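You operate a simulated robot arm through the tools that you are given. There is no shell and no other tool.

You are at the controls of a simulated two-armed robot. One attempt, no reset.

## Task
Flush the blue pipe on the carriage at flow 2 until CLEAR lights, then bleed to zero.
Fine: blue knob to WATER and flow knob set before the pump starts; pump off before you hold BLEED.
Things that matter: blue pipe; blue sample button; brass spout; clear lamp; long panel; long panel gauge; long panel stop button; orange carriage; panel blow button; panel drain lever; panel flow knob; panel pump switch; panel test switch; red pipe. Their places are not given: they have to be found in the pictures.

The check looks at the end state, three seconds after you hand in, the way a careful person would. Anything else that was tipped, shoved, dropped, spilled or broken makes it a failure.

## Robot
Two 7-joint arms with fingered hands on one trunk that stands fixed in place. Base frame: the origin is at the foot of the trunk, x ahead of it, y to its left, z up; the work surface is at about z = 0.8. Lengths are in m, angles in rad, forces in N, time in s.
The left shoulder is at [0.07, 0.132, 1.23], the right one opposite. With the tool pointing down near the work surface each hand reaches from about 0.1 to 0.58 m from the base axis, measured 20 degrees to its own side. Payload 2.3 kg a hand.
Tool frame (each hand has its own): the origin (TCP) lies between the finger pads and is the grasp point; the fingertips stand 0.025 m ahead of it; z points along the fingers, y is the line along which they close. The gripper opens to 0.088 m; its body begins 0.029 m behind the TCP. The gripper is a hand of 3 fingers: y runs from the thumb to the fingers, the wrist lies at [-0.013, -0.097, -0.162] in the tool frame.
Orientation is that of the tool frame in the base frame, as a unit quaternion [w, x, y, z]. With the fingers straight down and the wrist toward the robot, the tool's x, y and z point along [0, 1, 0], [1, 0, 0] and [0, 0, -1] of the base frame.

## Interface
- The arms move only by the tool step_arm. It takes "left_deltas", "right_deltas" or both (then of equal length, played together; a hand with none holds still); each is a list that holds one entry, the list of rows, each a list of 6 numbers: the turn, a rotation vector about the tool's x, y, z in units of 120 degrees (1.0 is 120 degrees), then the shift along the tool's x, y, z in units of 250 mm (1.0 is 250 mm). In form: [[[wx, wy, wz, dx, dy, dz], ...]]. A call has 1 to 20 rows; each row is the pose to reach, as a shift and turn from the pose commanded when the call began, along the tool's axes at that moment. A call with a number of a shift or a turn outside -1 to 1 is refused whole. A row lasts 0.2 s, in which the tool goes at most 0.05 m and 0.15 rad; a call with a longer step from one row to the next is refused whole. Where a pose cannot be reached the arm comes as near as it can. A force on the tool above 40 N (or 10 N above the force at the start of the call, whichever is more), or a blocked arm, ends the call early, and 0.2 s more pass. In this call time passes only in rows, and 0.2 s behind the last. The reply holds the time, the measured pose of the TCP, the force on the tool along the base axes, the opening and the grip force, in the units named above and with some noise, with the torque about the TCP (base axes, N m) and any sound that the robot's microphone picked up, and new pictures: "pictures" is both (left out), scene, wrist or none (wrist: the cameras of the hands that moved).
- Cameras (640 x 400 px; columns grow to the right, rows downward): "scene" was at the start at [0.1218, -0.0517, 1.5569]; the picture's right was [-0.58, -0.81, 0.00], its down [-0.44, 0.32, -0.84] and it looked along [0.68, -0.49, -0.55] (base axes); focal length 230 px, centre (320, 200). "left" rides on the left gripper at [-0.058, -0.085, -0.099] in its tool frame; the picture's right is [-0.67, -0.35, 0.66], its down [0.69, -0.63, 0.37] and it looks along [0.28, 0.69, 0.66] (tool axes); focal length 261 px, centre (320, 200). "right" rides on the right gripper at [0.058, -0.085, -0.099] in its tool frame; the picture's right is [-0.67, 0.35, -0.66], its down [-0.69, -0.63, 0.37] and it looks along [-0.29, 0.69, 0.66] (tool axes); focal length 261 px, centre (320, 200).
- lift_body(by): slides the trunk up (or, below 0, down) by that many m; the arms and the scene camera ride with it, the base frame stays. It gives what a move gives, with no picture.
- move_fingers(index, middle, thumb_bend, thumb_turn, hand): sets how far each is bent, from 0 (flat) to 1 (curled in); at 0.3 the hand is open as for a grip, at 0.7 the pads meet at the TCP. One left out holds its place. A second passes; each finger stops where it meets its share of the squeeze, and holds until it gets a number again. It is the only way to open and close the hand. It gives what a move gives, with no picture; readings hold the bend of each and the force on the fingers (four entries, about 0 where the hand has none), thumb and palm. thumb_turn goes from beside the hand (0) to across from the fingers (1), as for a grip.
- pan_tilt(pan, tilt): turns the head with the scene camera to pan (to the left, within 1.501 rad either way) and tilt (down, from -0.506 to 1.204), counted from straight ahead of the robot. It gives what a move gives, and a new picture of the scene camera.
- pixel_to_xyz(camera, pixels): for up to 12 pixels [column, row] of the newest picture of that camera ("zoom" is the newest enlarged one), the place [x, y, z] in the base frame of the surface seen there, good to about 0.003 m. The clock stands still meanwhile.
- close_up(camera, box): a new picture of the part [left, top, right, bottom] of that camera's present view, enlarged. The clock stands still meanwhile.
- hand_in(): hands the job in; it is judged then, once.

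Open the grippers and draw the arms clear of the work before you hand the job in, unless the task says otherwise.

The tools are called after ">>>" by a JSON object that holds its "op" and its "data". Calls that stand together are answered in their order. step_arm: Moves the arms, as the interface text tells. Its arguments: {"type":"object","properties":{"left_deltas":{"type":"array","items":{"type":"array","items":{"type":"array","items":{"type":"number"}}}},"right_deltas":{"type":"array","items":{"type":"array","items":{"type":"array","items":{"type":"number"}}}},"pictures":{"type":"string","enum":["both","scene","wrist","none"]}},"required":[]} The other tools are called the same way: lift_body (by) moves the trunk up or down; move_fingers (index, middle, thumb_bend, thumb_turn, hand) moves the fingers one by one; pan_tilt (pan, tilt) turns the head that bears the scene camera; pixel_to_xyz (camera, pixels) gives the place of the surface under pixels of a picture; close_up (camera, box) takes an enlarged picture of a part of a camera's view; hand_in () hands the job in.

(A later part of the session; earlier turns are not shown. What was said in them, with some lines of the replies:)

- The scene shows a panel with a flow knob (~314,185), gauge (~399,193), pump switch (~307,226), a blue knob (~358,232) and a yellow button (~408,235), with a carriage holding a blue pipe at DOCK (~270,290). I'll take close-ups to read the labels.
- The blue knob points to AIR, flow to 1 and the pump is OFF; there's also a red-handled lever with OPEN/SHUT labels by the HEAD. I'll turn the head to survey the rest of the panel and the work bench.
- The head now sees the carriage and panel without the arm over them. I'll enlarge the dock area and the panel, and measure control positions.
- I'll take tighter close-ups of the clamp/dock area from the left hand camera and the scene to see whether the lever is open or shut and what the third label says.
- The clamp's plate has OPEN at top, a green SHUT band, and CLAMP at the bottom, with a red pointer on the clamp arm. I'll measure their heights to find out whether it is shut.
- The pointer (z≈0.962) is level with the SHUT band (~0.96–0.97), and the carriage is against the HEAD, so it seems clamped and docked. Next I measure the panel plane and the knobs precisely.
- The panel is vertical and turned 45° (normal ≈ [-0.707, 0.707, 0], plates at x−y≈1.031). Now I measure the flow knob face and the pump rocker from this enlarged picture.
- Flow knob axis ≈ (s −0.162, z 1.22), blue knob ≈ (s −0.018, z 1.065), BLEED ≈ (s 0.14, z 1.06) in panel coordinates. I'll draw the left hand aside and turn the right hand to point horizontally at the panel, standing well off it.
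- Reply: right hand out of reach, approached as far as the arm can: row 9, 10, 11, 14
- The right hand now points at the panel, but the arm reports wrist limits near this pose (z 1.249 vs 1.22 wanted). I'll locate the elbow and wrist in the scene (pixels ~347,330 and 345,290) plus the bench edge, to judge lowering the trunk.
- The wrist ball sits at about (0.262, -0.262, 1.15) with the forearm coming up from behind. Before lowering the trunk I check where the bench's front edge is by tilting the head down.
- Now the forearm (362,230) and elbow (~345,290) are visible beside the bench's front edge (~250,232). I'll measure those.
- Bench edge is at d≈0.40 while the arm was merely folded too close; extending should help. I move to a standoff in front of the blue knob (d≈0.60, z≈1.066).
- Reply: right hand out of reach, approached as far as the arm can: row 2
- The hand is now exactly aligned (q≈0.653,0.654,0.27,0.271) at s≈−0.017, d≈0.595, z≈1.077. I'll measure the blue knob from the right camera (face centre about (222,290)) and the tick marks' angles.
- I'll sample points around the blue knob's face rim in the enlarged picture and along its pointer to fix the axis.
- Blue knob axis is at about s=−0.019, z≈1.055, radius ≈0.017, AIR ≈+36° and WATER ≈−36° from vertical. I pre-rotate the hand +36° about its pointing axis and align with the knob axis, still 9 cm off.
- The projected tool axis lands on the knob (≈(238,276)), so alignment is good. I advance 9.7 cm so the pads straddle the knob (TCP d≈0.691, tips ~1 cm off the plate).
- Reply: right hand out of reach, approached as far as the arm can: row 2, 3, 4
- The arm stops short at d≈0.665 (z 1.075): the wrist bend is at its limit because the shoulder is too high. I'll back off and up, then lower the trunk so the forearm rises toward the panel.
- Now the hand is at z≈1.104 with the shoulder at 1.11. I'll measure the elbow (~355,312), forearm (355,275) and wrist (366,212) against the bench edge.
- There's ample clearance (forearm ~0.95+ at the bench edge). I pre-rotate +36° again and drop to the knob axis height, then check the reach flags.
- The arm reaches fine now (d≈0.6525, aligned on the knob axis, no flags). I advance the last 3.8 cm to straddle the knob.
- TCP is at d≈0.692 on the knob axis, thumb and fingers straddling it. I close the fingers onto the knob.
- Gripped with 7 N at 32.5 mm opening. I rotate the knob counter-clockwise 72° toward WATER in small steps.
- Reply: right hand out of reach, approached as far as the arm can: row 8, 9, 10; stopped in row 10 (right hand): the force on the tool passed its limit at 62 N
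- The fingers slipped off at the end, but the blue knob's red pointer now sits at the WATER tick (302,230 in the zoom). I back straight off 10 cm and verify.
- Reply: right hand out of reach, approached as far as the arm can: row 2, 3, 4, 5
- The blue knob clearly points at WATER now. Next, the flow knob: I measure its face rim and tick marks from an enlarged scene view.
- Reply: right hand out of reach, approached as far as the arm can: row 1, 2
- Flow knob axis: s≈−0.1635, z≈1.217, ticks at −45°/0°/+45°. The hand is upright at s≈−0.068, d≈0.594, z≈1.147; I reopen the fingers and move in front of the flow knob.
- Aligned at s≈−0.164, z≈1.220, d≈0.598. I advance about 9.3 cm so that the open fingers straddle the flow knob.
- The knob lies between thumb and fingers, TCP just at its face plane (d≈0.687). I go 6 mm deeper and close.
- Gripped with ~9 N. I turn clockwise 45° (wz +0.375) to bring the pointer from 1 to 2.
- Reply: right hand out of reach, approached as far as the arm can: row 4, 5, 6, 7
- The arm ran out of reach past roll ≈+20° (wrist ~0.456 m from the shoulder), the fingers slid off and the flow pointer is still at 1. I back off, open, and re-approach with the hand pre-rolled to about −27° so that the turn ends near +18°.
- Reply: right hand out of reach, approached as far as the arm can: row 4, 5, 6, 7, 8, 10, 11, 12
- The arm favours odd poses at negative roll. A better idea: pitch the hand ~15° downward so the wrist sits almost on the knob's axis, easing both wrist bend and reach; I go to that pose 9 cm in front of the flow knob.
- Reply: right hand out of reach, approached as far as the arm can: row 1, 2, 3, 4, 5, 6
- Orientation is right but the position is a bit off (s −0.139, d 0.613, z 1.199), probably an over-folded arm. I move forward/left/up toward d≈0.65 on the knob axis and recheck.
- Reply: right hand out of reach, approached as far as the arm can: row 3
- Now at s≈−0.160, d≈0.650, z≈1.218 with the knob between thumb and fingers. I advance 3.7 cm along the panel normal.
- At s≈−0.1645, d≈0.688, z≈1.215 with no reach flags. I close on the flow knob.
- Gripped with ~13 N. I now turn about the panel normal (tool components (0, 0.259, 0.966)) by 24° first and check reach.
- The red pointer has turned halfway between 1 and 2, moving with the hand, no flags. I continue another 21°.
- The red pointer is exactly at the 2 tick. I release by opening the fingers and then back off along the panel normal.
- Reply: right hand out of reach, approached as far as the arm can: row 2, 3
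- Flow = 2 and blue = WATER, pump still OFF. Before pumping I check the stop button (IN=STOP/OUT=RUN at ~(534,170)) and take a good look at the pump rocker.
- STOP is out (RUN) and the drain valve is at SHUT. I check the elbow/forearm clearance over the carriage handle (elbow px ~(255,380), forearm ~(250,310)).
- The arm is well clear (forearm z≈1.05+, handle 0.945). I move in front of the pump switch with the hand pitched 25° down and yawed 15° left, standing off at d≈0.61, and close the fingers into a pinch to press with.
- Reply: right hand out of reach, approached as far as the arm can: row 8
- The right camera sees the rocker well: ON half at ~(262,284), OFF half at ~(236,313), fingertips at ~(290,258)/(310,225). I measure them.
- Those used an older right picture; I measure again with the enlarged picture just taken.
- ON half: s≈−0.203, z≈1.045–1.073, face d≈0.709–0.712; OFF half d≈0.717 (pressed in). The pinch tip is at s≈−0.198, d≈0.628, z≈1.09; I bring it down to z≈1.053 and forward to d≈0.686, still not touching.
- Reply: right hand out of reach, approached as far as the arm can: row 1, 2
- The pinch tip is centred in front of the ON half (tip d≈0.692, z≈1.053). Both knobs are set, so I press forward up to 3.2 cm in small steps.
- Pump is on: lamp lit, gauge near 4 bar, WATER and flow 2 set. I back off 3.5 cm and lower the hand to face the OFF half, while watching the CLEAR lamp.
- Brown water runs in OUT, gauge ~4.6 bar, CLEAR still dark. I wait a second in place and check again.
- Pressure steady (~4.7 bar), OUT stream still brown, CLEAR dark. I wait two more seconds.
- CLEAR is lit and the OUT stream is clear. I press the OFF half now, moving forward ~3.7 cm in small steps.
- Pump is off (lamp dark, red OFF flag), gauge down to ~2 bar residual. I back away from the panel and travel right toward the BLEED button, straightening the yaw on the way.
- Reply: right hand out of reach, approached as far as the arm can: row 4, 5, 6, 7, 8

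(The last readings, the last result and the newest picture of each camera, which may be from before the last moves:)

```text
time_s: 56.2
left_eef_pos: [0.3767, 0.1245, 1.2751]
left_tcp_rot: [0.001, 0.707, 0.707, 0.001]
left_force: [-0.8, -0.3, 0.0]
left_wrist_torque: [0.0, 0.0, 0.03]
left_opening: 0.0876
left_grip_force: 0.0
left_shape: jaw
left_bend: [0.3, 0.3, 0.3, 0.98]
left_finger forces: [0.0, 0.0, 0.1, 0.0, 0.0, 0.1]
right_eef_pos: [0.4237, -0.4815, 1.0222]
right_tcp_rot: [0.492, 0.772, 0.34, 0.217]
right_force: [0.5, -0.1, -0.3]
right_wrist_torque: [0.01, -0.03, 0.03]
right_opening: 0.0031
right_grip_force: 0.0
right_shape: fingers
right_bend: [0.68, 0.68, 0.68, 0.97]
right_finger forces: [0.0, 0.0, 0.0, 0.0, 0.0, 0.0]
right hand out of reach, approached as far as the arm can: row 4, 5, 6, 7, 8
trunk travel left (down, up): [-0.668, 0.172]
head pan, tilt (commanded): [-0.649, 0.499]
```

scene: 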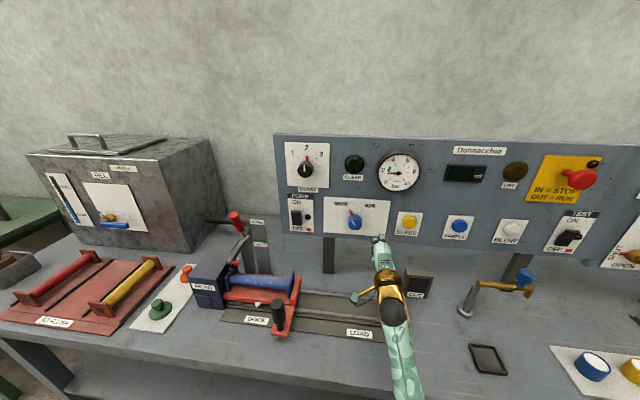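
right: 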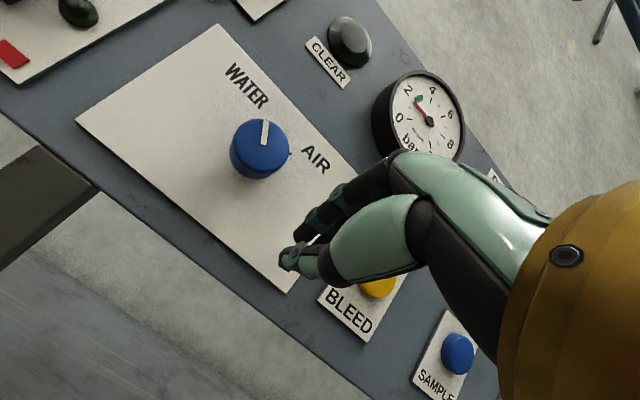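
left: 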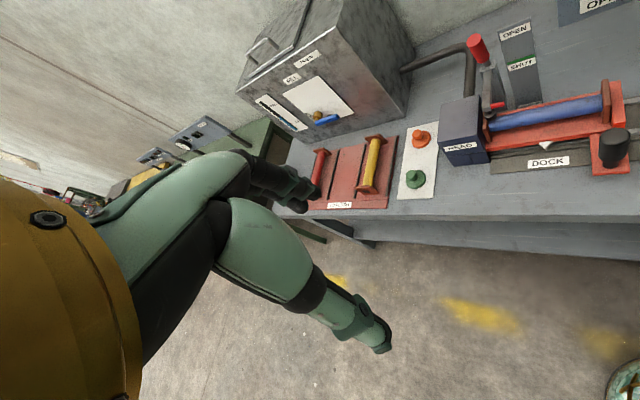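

Hand is at s≈0.041, d≈0.640, z≈1.022; gauge reads ~2 bar. I re-measure BLEED (scene (409,222)) and continue to stand in front of it.

>>> {"op": "close_up", "data": {"camera": "scene", "box": [370, 190, 450, 250]}}

>>> {"op": "pixel_to_xyz", "data": {"camera": "zoom", "pixels": [[320, 215], [285, 215], [355, 220], [320, 190], [320, 240], [250, 150], [400, 220]]}}

>>> {"op": "step_arm", "data": {"right_deltas": [[[0, 0, 0, -0.13, 0.046, -0.028], [0, 0, 0, -0.265, 0.092, -0.056], [0, 0, 0, -0.398, 0.138, -0.084]]], "pictures": "both"}}

>>> {"op": "close_up", "data": {"camera": "right", "box": [180, 160, 400, 380]}}

```text
6.67 times, centred on (410, 220) of scene
```

zoom: 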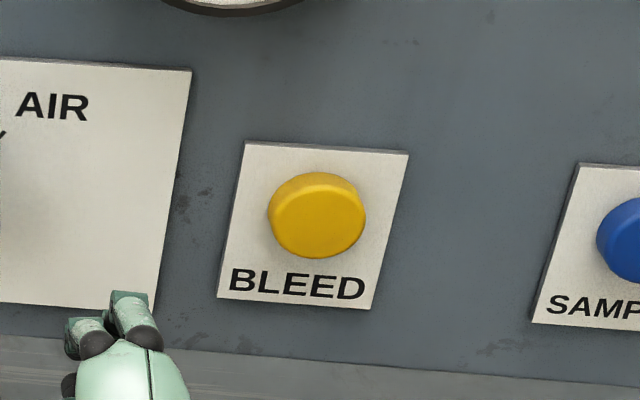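

```text
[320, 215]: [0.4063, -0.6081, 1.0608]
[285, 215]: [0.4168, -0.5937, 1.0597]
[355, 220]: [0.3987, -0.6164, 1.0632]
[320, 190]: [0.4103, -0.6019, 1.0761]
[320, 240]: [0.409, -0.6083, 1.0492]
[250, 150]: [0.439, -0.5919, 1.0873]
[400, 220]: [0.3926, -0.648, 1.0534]
```

```text
time_s: 57.0
left_eef_pos: [0.3763, 0.1253, 1.276]
left_tcp_rot: [0.001, 0.707, 0.707, 0.0]
left_force: [0.0, 0.4, -0.1]
left_wrist_torque: [-0.01, 0.01, 0.0]
left_opening: 0.0878
left_grip_force: 0.0
left_shape: jaw
left_bend: [0.3, 0.3, 0.3, 0.98]
left_finger forces: [0.0, 0.0, 0.0, 0.0, 0.0, 0.0]
right_eef_pos: [0.3534, -0.5548, 1.0644]
right_tcp_rot: [0.492, 0.772, 0.341, 0.217]
right_force: [-0.3, 0.3, 0.2]
right_wrist_torque: [0.03, 0.03, 0.01]
right_opening: 0.0028
right_grip_force: 0.0
right_shape: fingers
right_bend: [0.68, 0.68, 0.68, 0.97]
right_finger forces: [0.0, 0.0, 0.0, 0.0, 0.0, 0.1]
trunk travel left (down, up): [-0.668, 0.172]
head pan, tilt (commanded): [-0.649, 0.499]
```

scene: 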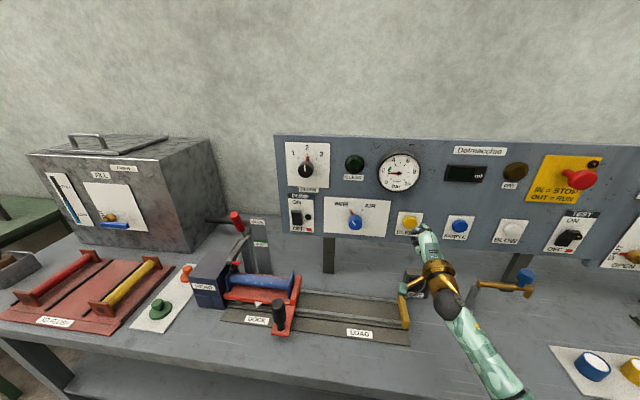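
right: 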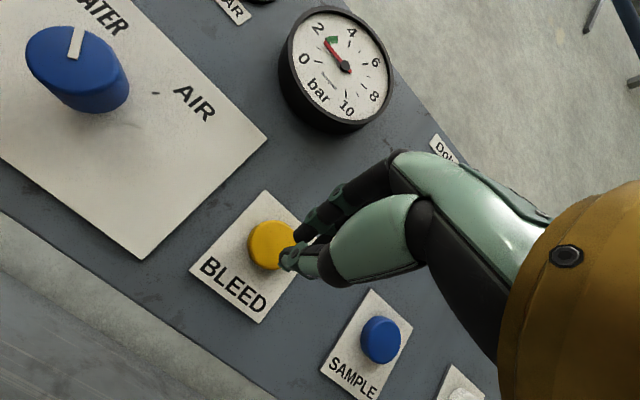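

```text
1.82 times, centred on (290, 270) of right
```

zoom: 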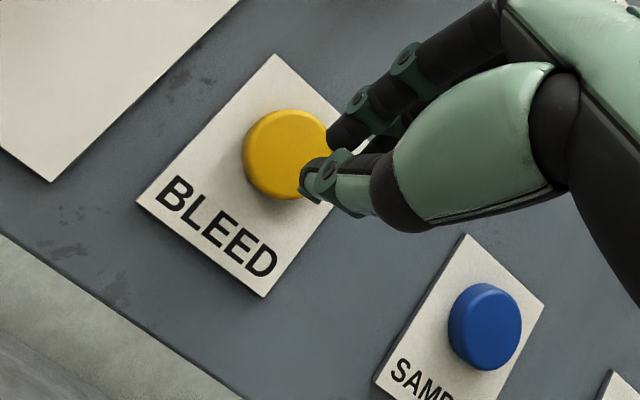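

The tip is centred on BLEED (s≈0.141, finger height ≈1.063), pump is off. I press forward ~6 cm in total and hold.

>>> {"op": "step_arm", "data": {"right_deltas": [[[0, 0, 0, -0.0036, 0.0338, 0.0725], [0, 0, 0, -0.0072, 0.0676, 0.145], [0, 0, 0, -0.009, 0.0845, 0.1812], [0, 0, 0, -0.0101, 0.0947, 0.203], [0, 0, 0, -0.0109, 0.1014, 0.2175], [0, 0, 0, -0.0109, 0.1014, 0.2175]]], "pictures": "both"}}

>>> {"op": "close_up", "data": {"camera": "scene", "box": [330, 140, 450, 250]}}

>>> {"op": "close_up", "data": {"camera": "right", "box": [180, 0, 460, 320]}}

```text
time_s: 58.4
left_eef_pos: [0.3763, 0.1275, 1.2749]
left_tcp_rot: [0.001, 0.708, 0.706, 0.001]
left_force: [-0.5, -0.5, 0.6]
left_wrist_torque: [-0.02, -0.01, -0.02]
left_opening: 0.0873
left_grip_force: 0.0
left_shape: jaw
left_bend: [0.3, 0.3, 0.3, 0.98]
left_finger forces: [0.0, 0.0, 0.0, 0.0, 0.1, 0.1]
right_eef_pos: [0.394, -0.5933, 1.0671]
right_tcp_rot: [0.493, 0.771, 0.34, 0.216]
right_force: [-2.3, 4.2, -0.1]
right_wrist_torque: [0.03, -0.01, 0.02]
right_opening: 0.0
right_grip_force: 2.9
right_shape: fingers
right_bend: [0.7, 0.7, 0.68, 0.97]
right_finger forces: [3.6, 2.0, 0.0, 0.0, 0.0, 0.1]
trunk travel left (down, up): [-0.668, 0.172]
head pan, tilt (commanded): [-0.649, 0.499]
heard: click
```

scene: 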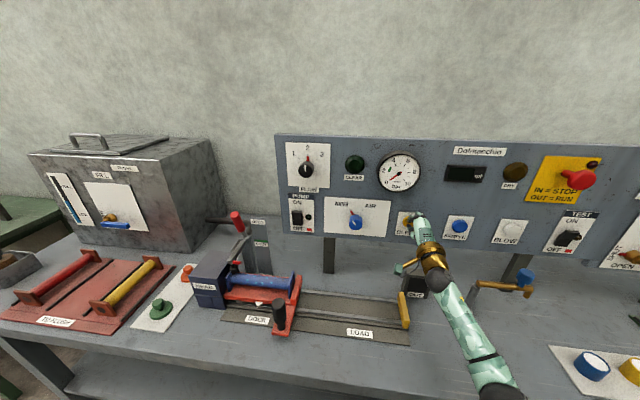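
right: 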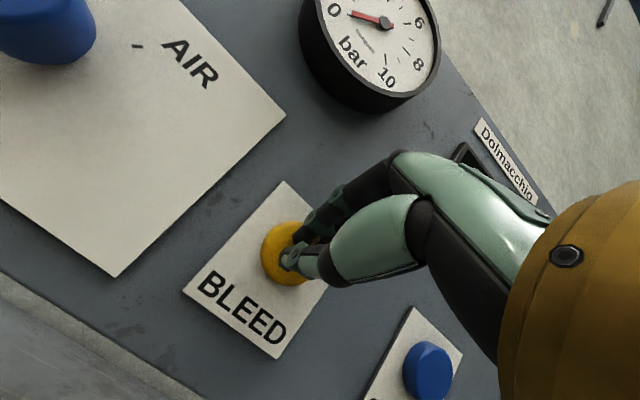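

```text
3.64 times, centred on (390, 195) of scene
```

zoom: 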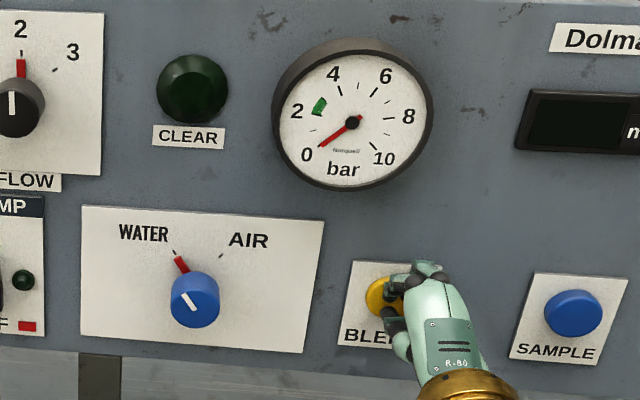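

```text
1.25 times, centred on (320, 160) of right
```

zoom: 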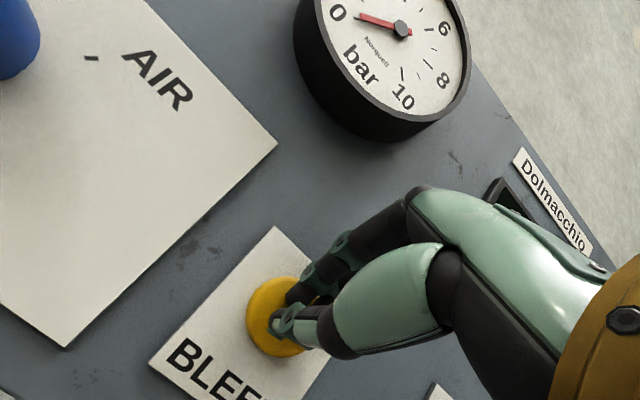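

BLEED is pressed (click) and the gauge is dropping, already about 0. I keep holding for 3 more seconds to bleed completely.

>>> {"op": "step_arm", "data": {"right_deltas": [[[0, 0, 0, 0, 0, 0], [0, 0, 0, 0, 0, 0], [0, 0, 0, 0, 0, 0], [0, 0, 0, 0, 0, 0], [0, 0, 0, 0, 0, 0], [0, 0, 0, 0, 0, 0], [0, 0, 0, 0, 0, 0], [0, 0, 0, 0, 0, 0], [0, 0, 0, 0, 0, 0], [0, 0, 0, 0, 0, 0], [0, 0, 0, 0, 0, 0], [0, 0, 0, 0, 0, 0], [0, 0, 0, 0, 0, 0], [0, 0, 0, 0, 0, 0], [0, 0, 0, 0, 0, 0]]], "pictures": "both"}}

>>> {"op": "close_up", "data": {"camera": "scene", "box": [370, 140, 430, 200]}}

>>> {"op": "close_up", "data": {"camera": "scene", "box": [180, 130, 460, 340]}}

```text
time_s: 61.6
left_eef_pos: [0.3761, 0.1278, 1.2749]
left_tcp_rot: [0.001, 0.707, 0.707, 0.0]
left_force: [0.5, -0.6, 0.1]
left_wrist_torque: [-0.01, 0.0, -0.02]
left_opening: 0.0875
left_grip_force: 0.2
left_shape: jaw
left_bend: [0.3, 0.3, 0.3, 0.98]
left_finger forces: [0.0, 0.0, 0.0, 0.0, 0.0, 0.0]
right_eef_pos: [0.3943, -0.5938, 1.0673]
right_tcp_rot: [0.493, 0.772, 0.339, 0.215]
right_force: [-2.5, 4.3, 0.7]
right_wrist_torque: [0.03, 0.02, 0.07]
right_opening: 0.0
right_grip_force: 2.9
right_shape: fingers
right_bend: [0.7, 0.7, 0.68, 0.97]
right_finger forces: [3.5, 1.9, 0.1, 0.1, 0.0, 0.1]
trunk travel left (down, up): [-0.668, 0.172]
head pan, tilt (commanded): [-0.649, 0.499]
```

scene: 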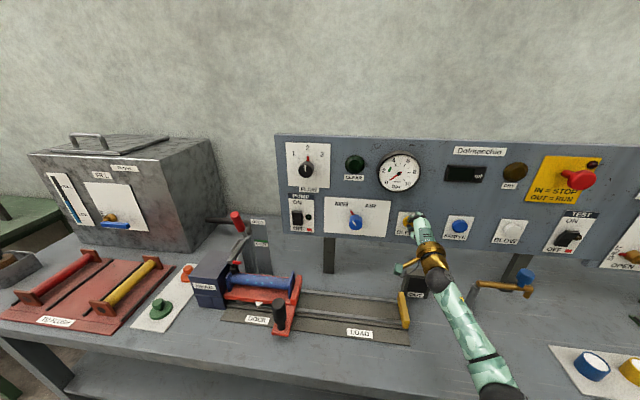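
right: 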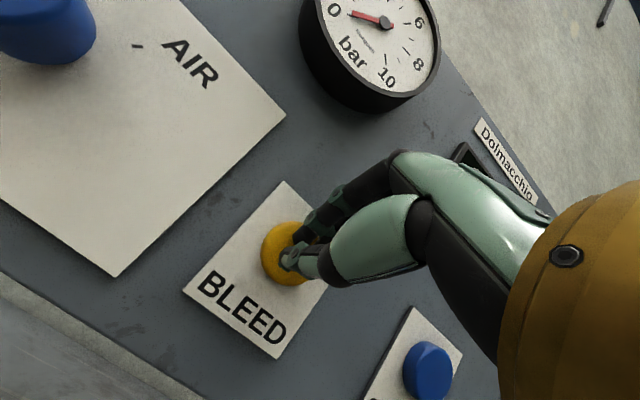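

```text
6.67 times, centred on (400, 170) of scene
```

zoom: 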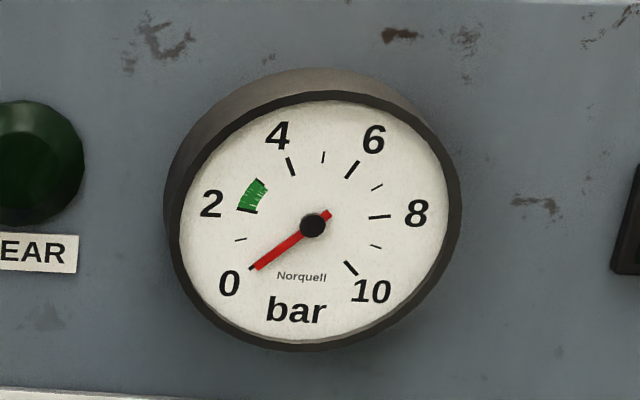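

```text
1.90 times, centred on (320, 235) of scene
```

zoom: 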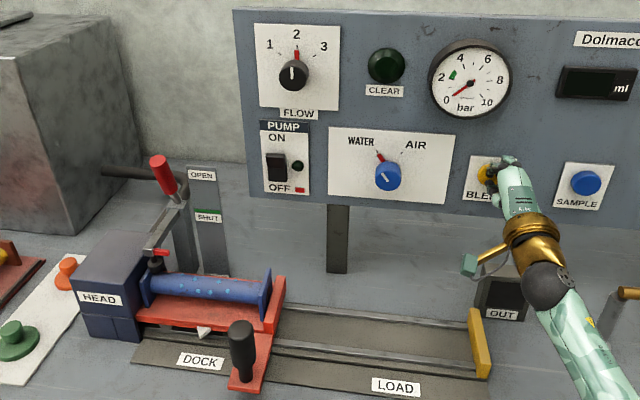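

The gauge reads 0 with BLEED held. I release by backing 10 cm straight off the panel and then verify the gauge stays at zero.

>>> {"op": "step_arm", "data": {"right_deltas": [[[0, 0, 0, 0.0036, -0.0338, -0.0725], [0, 0, 0, 0.0072, -0.0676, -0.145], [0, 0, 0, 0.0109, -0.1014, -0.2175], [0, 0, 0, 0.0145, -0.1352, -0.29], [0, 0, 0, 0.0181, -0.169, -0.3625]]], "pictures": "both"}}

>>> {"op": "close_up", "data": {"camera": "scene", "box": [270, 130, 480, 260]}}

```text
time_s: 62.8
left_eef_pos: [0.3769, 0.1256, 1.2743]
left_tcp_rot: [0.002, 0.708, 0.707, 0.001]
left_force: [-0.2, 0.2, -0.7]
left_wrist_torque: [0.0, 0.0, 0.0]
left_opening: 0.0877
left_grip_force: 0.0
left_shape: jaw
left_bend: [0.3, 0.3, 0.3, 0.98]
left_finger forces: [0.0, 0.1, 0.0, 0.1, 0.0, 0.0]
right_eef_pos: [0.323, -0.5237, 1.0658]
right_tcp_rot: [0.492, 0.772, 0.34, 0.215]
right_force: [-0.7, 0.0, -0.2]
right_wrist_torque: [-0.03, -0.05, 0.03]
right_opening: 0.0029
right_grip_force: 0.0
right_shape: fingers
right_bend: [0.68, 0.68, 0.68, 0.97]
right_finger forces: [0.0, 0.0, 0.0, 0.0, 0.1, 0.1]
trunk travel left (down, up): [-0.668, 0.172]
head pan, tilt (commanded): [-0.649, 0.499]
```

scene: 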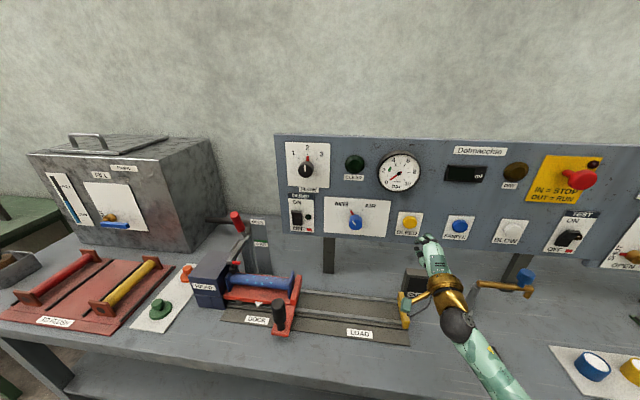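
right: 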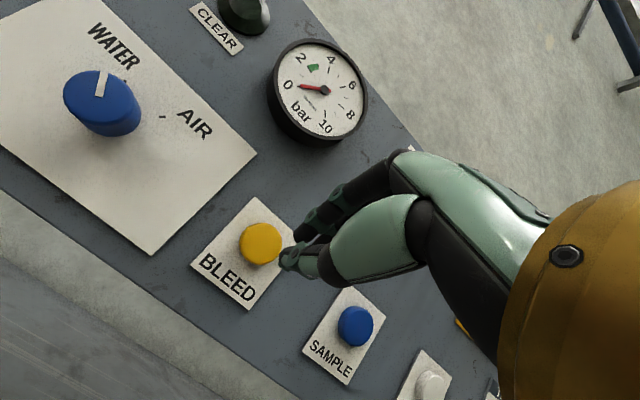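

```text
3.05 times, centred on (375, 195) of scene
```

zoom: 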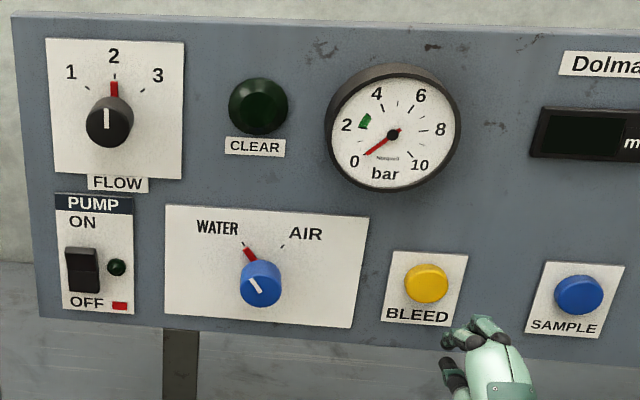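

Everything is as wanted: gauge 0, pump OFF, flow 2, WATER, BLEED released. I draw the hand up and back, open the fingers, and raise the trunk to clear the work.

>>> {"op": "step_arm", "data": {"right_deltas": [[[0, 0, 0, 0.003, 0.047, -0.088], [0, 0, 0, 0.006, 0.095, -0.177], [0, 0, 0, 0.008, 0.142, -0.265], [0, 0, 0, 0.011, 0.189, -0.353]]], "pictures": "none"}}

>>> {"op": "move_fingers", "data": {"hand": "right", "index": 0.3, "middle": 0.3, "thumb_bend": 0.3}}

>>> {"op": "lift_body", "data": {"by": 0.12}}

>>> {"op": "pan_tilt", "data": {"pan": -0.7, "tilt": 0.6}}

>>> {"op": "close_up", "data": {"camera": "scene", "box": [150, 100, 450, 340]}}

```text
time_s: 63.8
left_eef_pos: [0.3773, 0.126, 1.2766]
left_tcp_rot: [0.001, 0.707, 0.707, 0.0]
left_force: [1.3, 0.3, 1.0]
left_wrist_torque: [-0.01, 0.02, 0.0]
left_opening: 0.0879
left_grip_force: 0.0
left_shape: jaw
left_bend: [0.3, 0.3, 0.3, 0.98]
left_finger forces: [0.0, 0.0, 0.1, 0.1, 0.0, 0.0]
right_eef_pos: [0.2943, -0.4863, 1.1063]
right_tcp_rot: [0.493, 0.771, 0.339, 0.216]
right_force: [-0.3, 0.0, 0.3]
right_wrist_torque: [-0.03, 0.01, 0.02]
right_opening: 0.0029
right_grip_force: 0.2
right_shape: fingers
right_bend: [0.68, 0.68, 0.68, 0.97]
right_finger forces: [0.0, 0.0, 0.0, 0.0, 0.0, 0.0]
right hand out of reach, approached as far as the arm can: row 3, 4
trunk travel left (down, up): [-0.668, 0.172]
head pan, tilt (commanded): [-0.649, 0.499]
```

```text
time_s: 64.8
left_eef_pos: [0.378, 0.1263, 1.2748]
left_tcp_rot: [0.001, 0.708, 0.707, 0.001]
left_force: [-0.4, 0.3, -0.4]
left_wrist_torque: [0.02, 0.0, 0.0]
left_opening: 0.0877
left_grip_force: 0.1
left_shape: jaw
left_bend: [0.3, 0.3, 0.3, 0.98]
left_finger forces: [0.0, 0.0, 0.0, 0.1, 0.1, 0.1]
right_eef_pos: [0.2954, -0.487, 1.1081]
right_tcp_rot: [0.494, 0.77, 0.339, 0.217]
right_force: [0.0, -0.3, -0.1]
right_wrist_torque: [0.02, -0.01, 0.0]
right_opening: 0.0842
right_grip_force: 0.0
right_shape: fingers
right_bend: [0.3, 0.3, 0.3, 0.97]
right_finger forces: [0.0, 0.0, 0.0, 0.1, 0.0, 0.1]
trunk travel left (down, up): [-0.668, 0.172]
head pan, tilt (commanded): [-0.649, 0.499]
```

```text
time_s: 66.3
left_eef_pos: [0.3768, 0.1256, 1.3947]
left_tcp_rot: [0.0, 0.708, 0.706, 0.0]
left_force: [-0.1, 0.2, 0.3]
left_wrist_torque: [0.01, -0.02, 0.0]
left_opening: 0.0875
left_grip_force: 0.0
left_shape: jaw
left_bend: [0.3, 0.3, 0.3, 0.98]
left_finger forces: [0.0, 0.0, 0.0, 0.0, 0.0, 0.1]
right_eef_pos: [0.2952, -0.4847, 1.2271]
right_tcp_rot: [0.494, 0.771, 0.339, 0.216]
right_force: [0.0, 0.9, -0.2]
right_wrist_torque: [0.02, -0.02, -0.01]
right_opening: 0.0842
right_grip_force: 0.1
right_shape: fingers
right_bend: [0.3, 0.3, 0.3, 0.97]
right_finger forces: [0.1, 0.0, 0.0, 0.0, 0.0, 0.0]
trunk travel left (down, up): [-0.788, 0.052]
head pan, tilt (commanded): [-0.649, 0.499]
```

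```text
time_s: 67.0
left_eef_pos: [0.3767, 0.126, 1.3949]
left_tcp_rot: [0.0, 0.708, 0.707, 0.001]
left_force: [0.2, 0.4, 0.5]
left_wrist_torque: [0.0, -0.02, -0.01]
left_opening: 0.0877
left_grip_force: 0.0
left_shape: jaw
left_bend: [0.3, 0.3, 0.3, 0.98]
left_finger forces: [0.0, 0.0, 0.0, 0.0, 0.0, 0.1]
right_eef_pos: [0.2949, -0.4861, 1.226]
right_tcp_rot: [0.493, 0.771, 0.34, 0.216]
right_force: [0.0, -0.1, 0.6]
right_wrist_torque: [0.04, 0.01, -0.01]
right_opening: 0.0843
right_grip_force: 0.1
right_shape: fingers
right_bend: [0.3, 0.3, 0.3, 0.97]
right_finger forces: [0.1, 0.0, 0.0, 0.0, 0.1, 0.1]
trunk travel left (down, up): [-0.788, 0.052]
head pan, tilt (commanded): [-0.7, 0.6]
```

scene: 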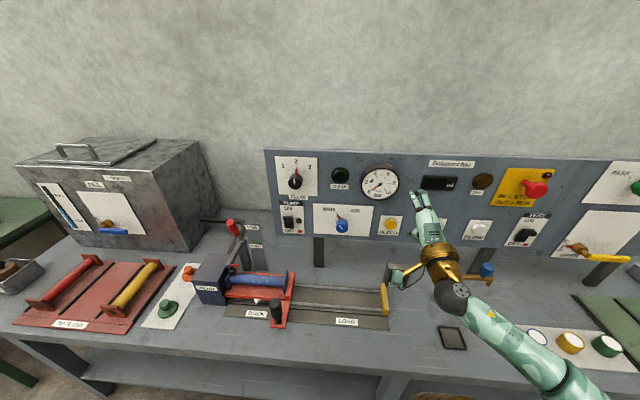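

```text
1.67 times, centred on (300, 220) of scene
```

zoom: 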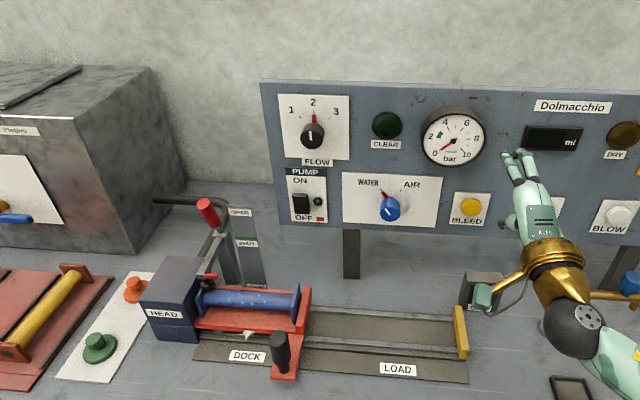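

Nothing else has moved. I draw the right hand further up and back, pitching it down toward its rest posture, before handing in.

>>> {"op": "step_arm", "data": {"right_deltas": [[[0.05, 0, 0, 0.002, 0.05, -0.07], [0.11, 0, 0, 0.004, 0.1, -0.14], [0.17, 0, 0, 0.006, 0.15, -0.21], [0.23, 0, 0, 0.008, 0.2, -0.28], [0.29, 0, 0, 0.01, 0.25, -0.35], [0.35, 0, 0, 0.012, 0.3, -0.42], [0.41, 0, 0, 0.014, 0.33, -0.48], [0.47, 0, 0, 0.014, 0.36, -0.54]]], "pictures": "scene"}}

>>> {"op": "close_up", "data": {"camera": "scene", "box": [260, 130, 480, 260]}}

```text
time_s: 68.8
left_eef_pos: [0.3758, 0.1272, 1.3952]
left_tcp_rot: [0.002, 0.708, 0.706, 0.001]
left_force: [0.9, -0.3, 0.1]
left_wrist_torque: [0.0, -0.02, -0.01]
left_opening: 0.0875
left_grip_force: 0.0
left_shape: jaw
left_bend: [0.3, 0.3, 0.3, 0.98]
left_finger forces: [0.1, 0.0, 0.0, 0.0, 0.0, 0.0]
right_eef_pos: [0.2428, -0.4097, 0.9994]
right_tcp_rot: [0.21, 0.906, 0.362, 0.067]
right_force: [-0.3, 0.1, 0.8]
right_wrist_torque: [-0.01, 0.02, 0.01]
right_opening: 0.0844
right_grip_force: 0.0
right_shape: fingers
right_bend: [0.3, 0.3, 0.3, 0.97]
right_finger forces: [0.0, 0.0, 0.0, 0.1, 0.1, 0.0]
right hand out of reach, approached as far as the arm can: row 1, 2, 3, 4, 5, 6, 7, 8
trunk travel left (down, up): [-0.788, 0.052]
head pan, tilt (commanded): [-0.7, 0.6]
```

scene: 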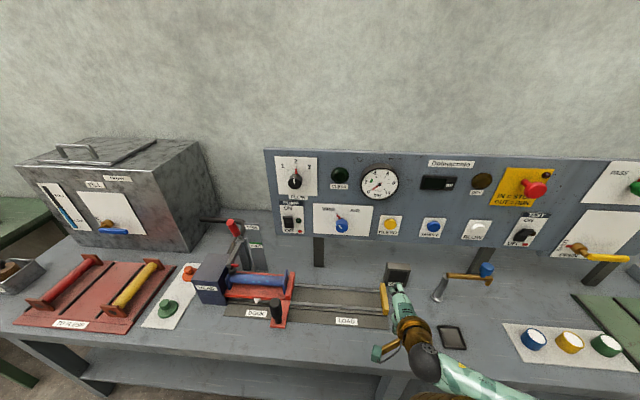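

```text
2.91 times, centred on (370, 195) of scene
```

zoom: 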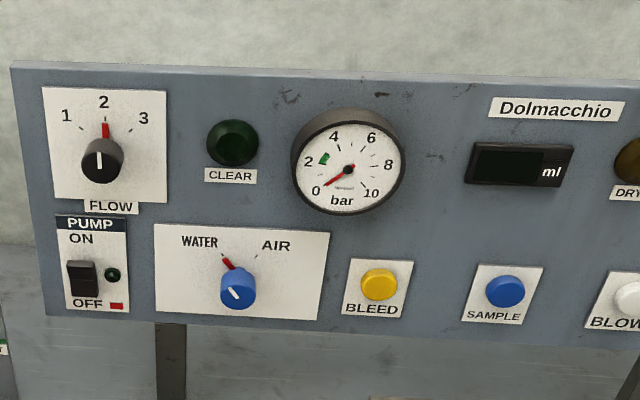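

The hand dipped to z≈1.0 above free bench (no contact, force ≈0). I pull it straight back along its pointing axis to get higher.

>>> {"op": "step_arm", "data": {"right_deltas": [[[0, 0, 0, 0, 0, -0.12], [0, 0, 0, 0, 0, -0.24], [0, 0, 0, 0, 0, -0.36], [0, 0, 0, 0, 0, -0.48], [0, 0, 0, 0, 0, -0.6]]], "pictures": "scene"}}

>>> {"op": "close_up", "data": {"camera": "scene", "box": [0, 100, 640, 400]}}

```text
time_s: 70.0
left_eef_pos: [0.3783, 0.1253, 1.396]
left_tcp_rot: [0.0, 0.708, 0.707, 0.001]
left_force: [0.1, -0.6, 0.3]
left_wrist_torque: [0.01, 0.0, -0.01]
left_opening: 0.0874
left_grip_force: 0.1
left_shape: jaw
left_bend: [0.3, 0.3, 0.3, 0.98]
left_finger forces: [0.1, 0.1, 0.1, 0.0, 0.0, 0.0]
right_eef_pos: [0.2434, -0.4121, 0.9996]
right_tcp_rot: [0.21, 0.906, 0.362, 0.067]
right_force: [-0.1, 0.3, -1.1]
right_wrist_torque: [-0.01, 0.02, 0.03]
right_opening: 0.0845
right_grip_force: 0.1
right_shape: fingers
right_bend: [0.3, 0.3, 0.3, 0.97]
right_finger forces: [0.0, 0.0, 0.1, 0.0, 0.1, 0.0]
right hand out of reach, approached as far as the arm can: row 1, 2, 3, 4, 5
trunk travel left (down, up): [-0.788, 0.052]
head pan, tilt (commanded): [-0.7, 0.6]
```

scene: 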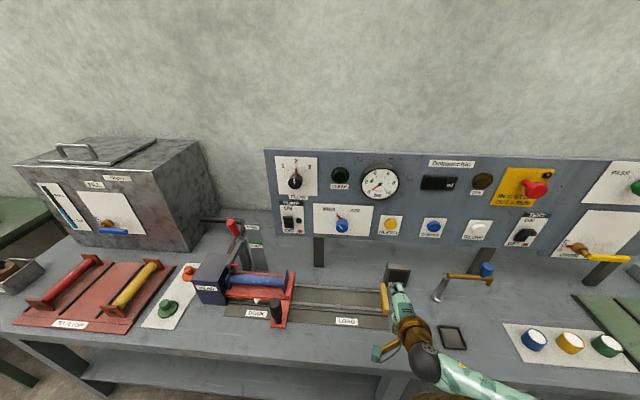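

```text
1.00 times, centred on (320, 250) of scene (not enlarged: the box is as wide or as high as the picture)
```

zoom: 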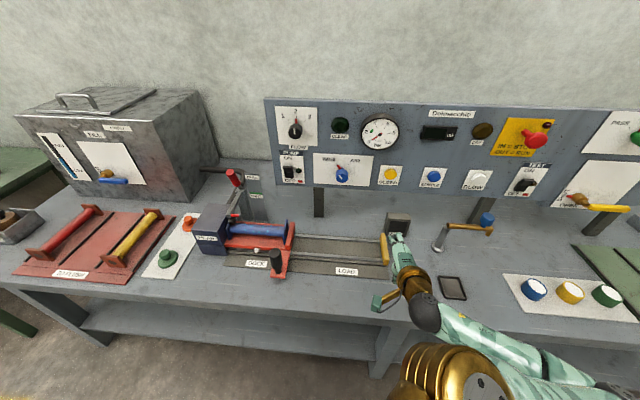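

The arm is cornered in a folded posture, though free of contact. I unfold it a little: pitch back up 30° while going up 12 cm and slightly forward over free space.

>>> {"op": "step_arm", "data": {"right_deltas": [[[-0.05, 0, 0, -0.003, 0.077, -0.07], [-0.1, 0, 0, -0.006, 0.155, -0.139], [-0.15, 0, 0, -0.009, 0.232, -0.209], [-0.2, 0, 0, -0.012, 0.31, -0.278], [-0.25, 0, 0, -0.015, 0.387, -0.348]]], "pictures": "scene"}}

```text
time_s: 71.2
left_eef_pos: [0.378, 0.1271, 1.3948]
left_tcp_rot: [0.001, 0.708, 0.707, 0.0]
left_force: [-0.3, 0.5, -0.3]
left_wrist_torque: [-0.03, 0.02, 0.02]
left_opening: 0.0879
left_grip_force: 0.1
left_shape: jaw
left_bend: [0.3, 0.3, 0.3, 0.98]
left_finger forces: [0.0, 0.0, 0.1, 0.0, 0.0, 0.0]
right_eef_pos: [0.2821, -0.4481, 1.1211]
right_tcp_rot: [0.439, 0.82, 0.332, 0.158]
right_force: [0.6, 0.8, -0.2]
right_wrist_torque: [-0.03, 0.0, 0.0]
right_opening: 0.0846
right_grip_force: 0.1
right_shape: fingers
right_bend: [0.3, 0.3, 0.3, 0.97]
right_finger forces: [0.0, 0.1, 0.0, 0.0, 0.0, 0.0]
right hand out of reach, approached as far as the arm can: row 1, 2, 3, 4
trunk travel left (down, up): [-0.788, 0.052]
head pan, tilt (commanded): [-0.7, 0.6]
```

scene: 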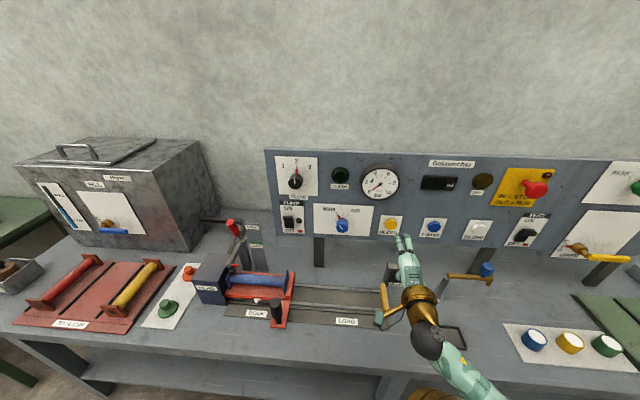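

The right hand is open and clear (d≈0.52, z≈1.12, no forces). One last look at the panel and carriage before handing in.

>>> {"op": "close_up", "data": {"camera": "scene", "box": [190, 140, 450, 340]}}

>>> {"op": "close_up", "data": {"camera": "scene", "box": [260, 140, 420, 250]}}

```text
2.00 times, centred on (320, 240) of scene
```

zoom: 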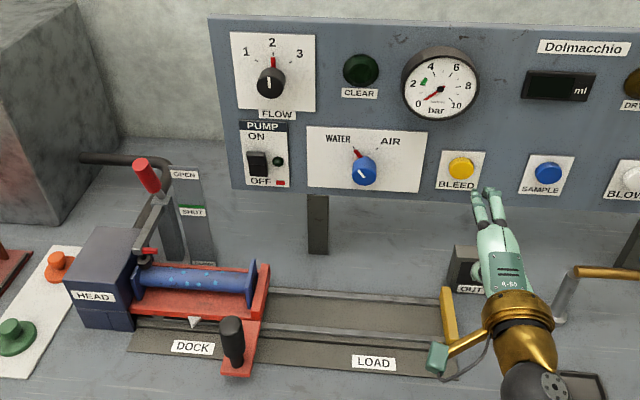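

```text
3.64 times, centred on (340, 195) of scene
```

zoom: 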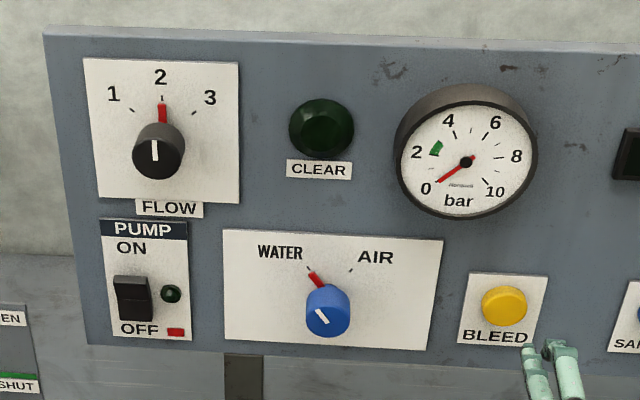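

The gauge is at 0, the pump is OFF, flow is on 2 and the blue knob is on WATER. The pipe is flushed and still docked and clamped, and the hands are open and clear. I hand the job in.

>>> {"op": "hand_in", "data": {}}

```text
The job is handed in.
```

The blue pipe is flushed and bled to zero, and I've handed the job in; I haven't seen the verdict.

- **Settings before the pump:** the blue knob was on WATER and the flow knob on 2 before I switched the pump on. The carriage was already docked and clamped, so I left both alone.
- **Flush:** the gauge rose to about 4.7 bar and the water at OUT ran brown. About four seconds after the pump came on, the water was clear and CLEAR lit.
- **Pump off, then bleed:** I switched the pump off, which left about 2 bar. I then held BLEED until the gauge read 0, and it stayed there after I let go.

**Slips:** the right hand slid off each knob once. On the blue knob this happened at the end of the turn, with a brief 62 N push; the knob still ended on WATER. I had to grip the flow knob a second time to reach 2.

In the last pictures nothing else had moved and I saw no spill or damage. Both hands are open and the arms are clear of the work.
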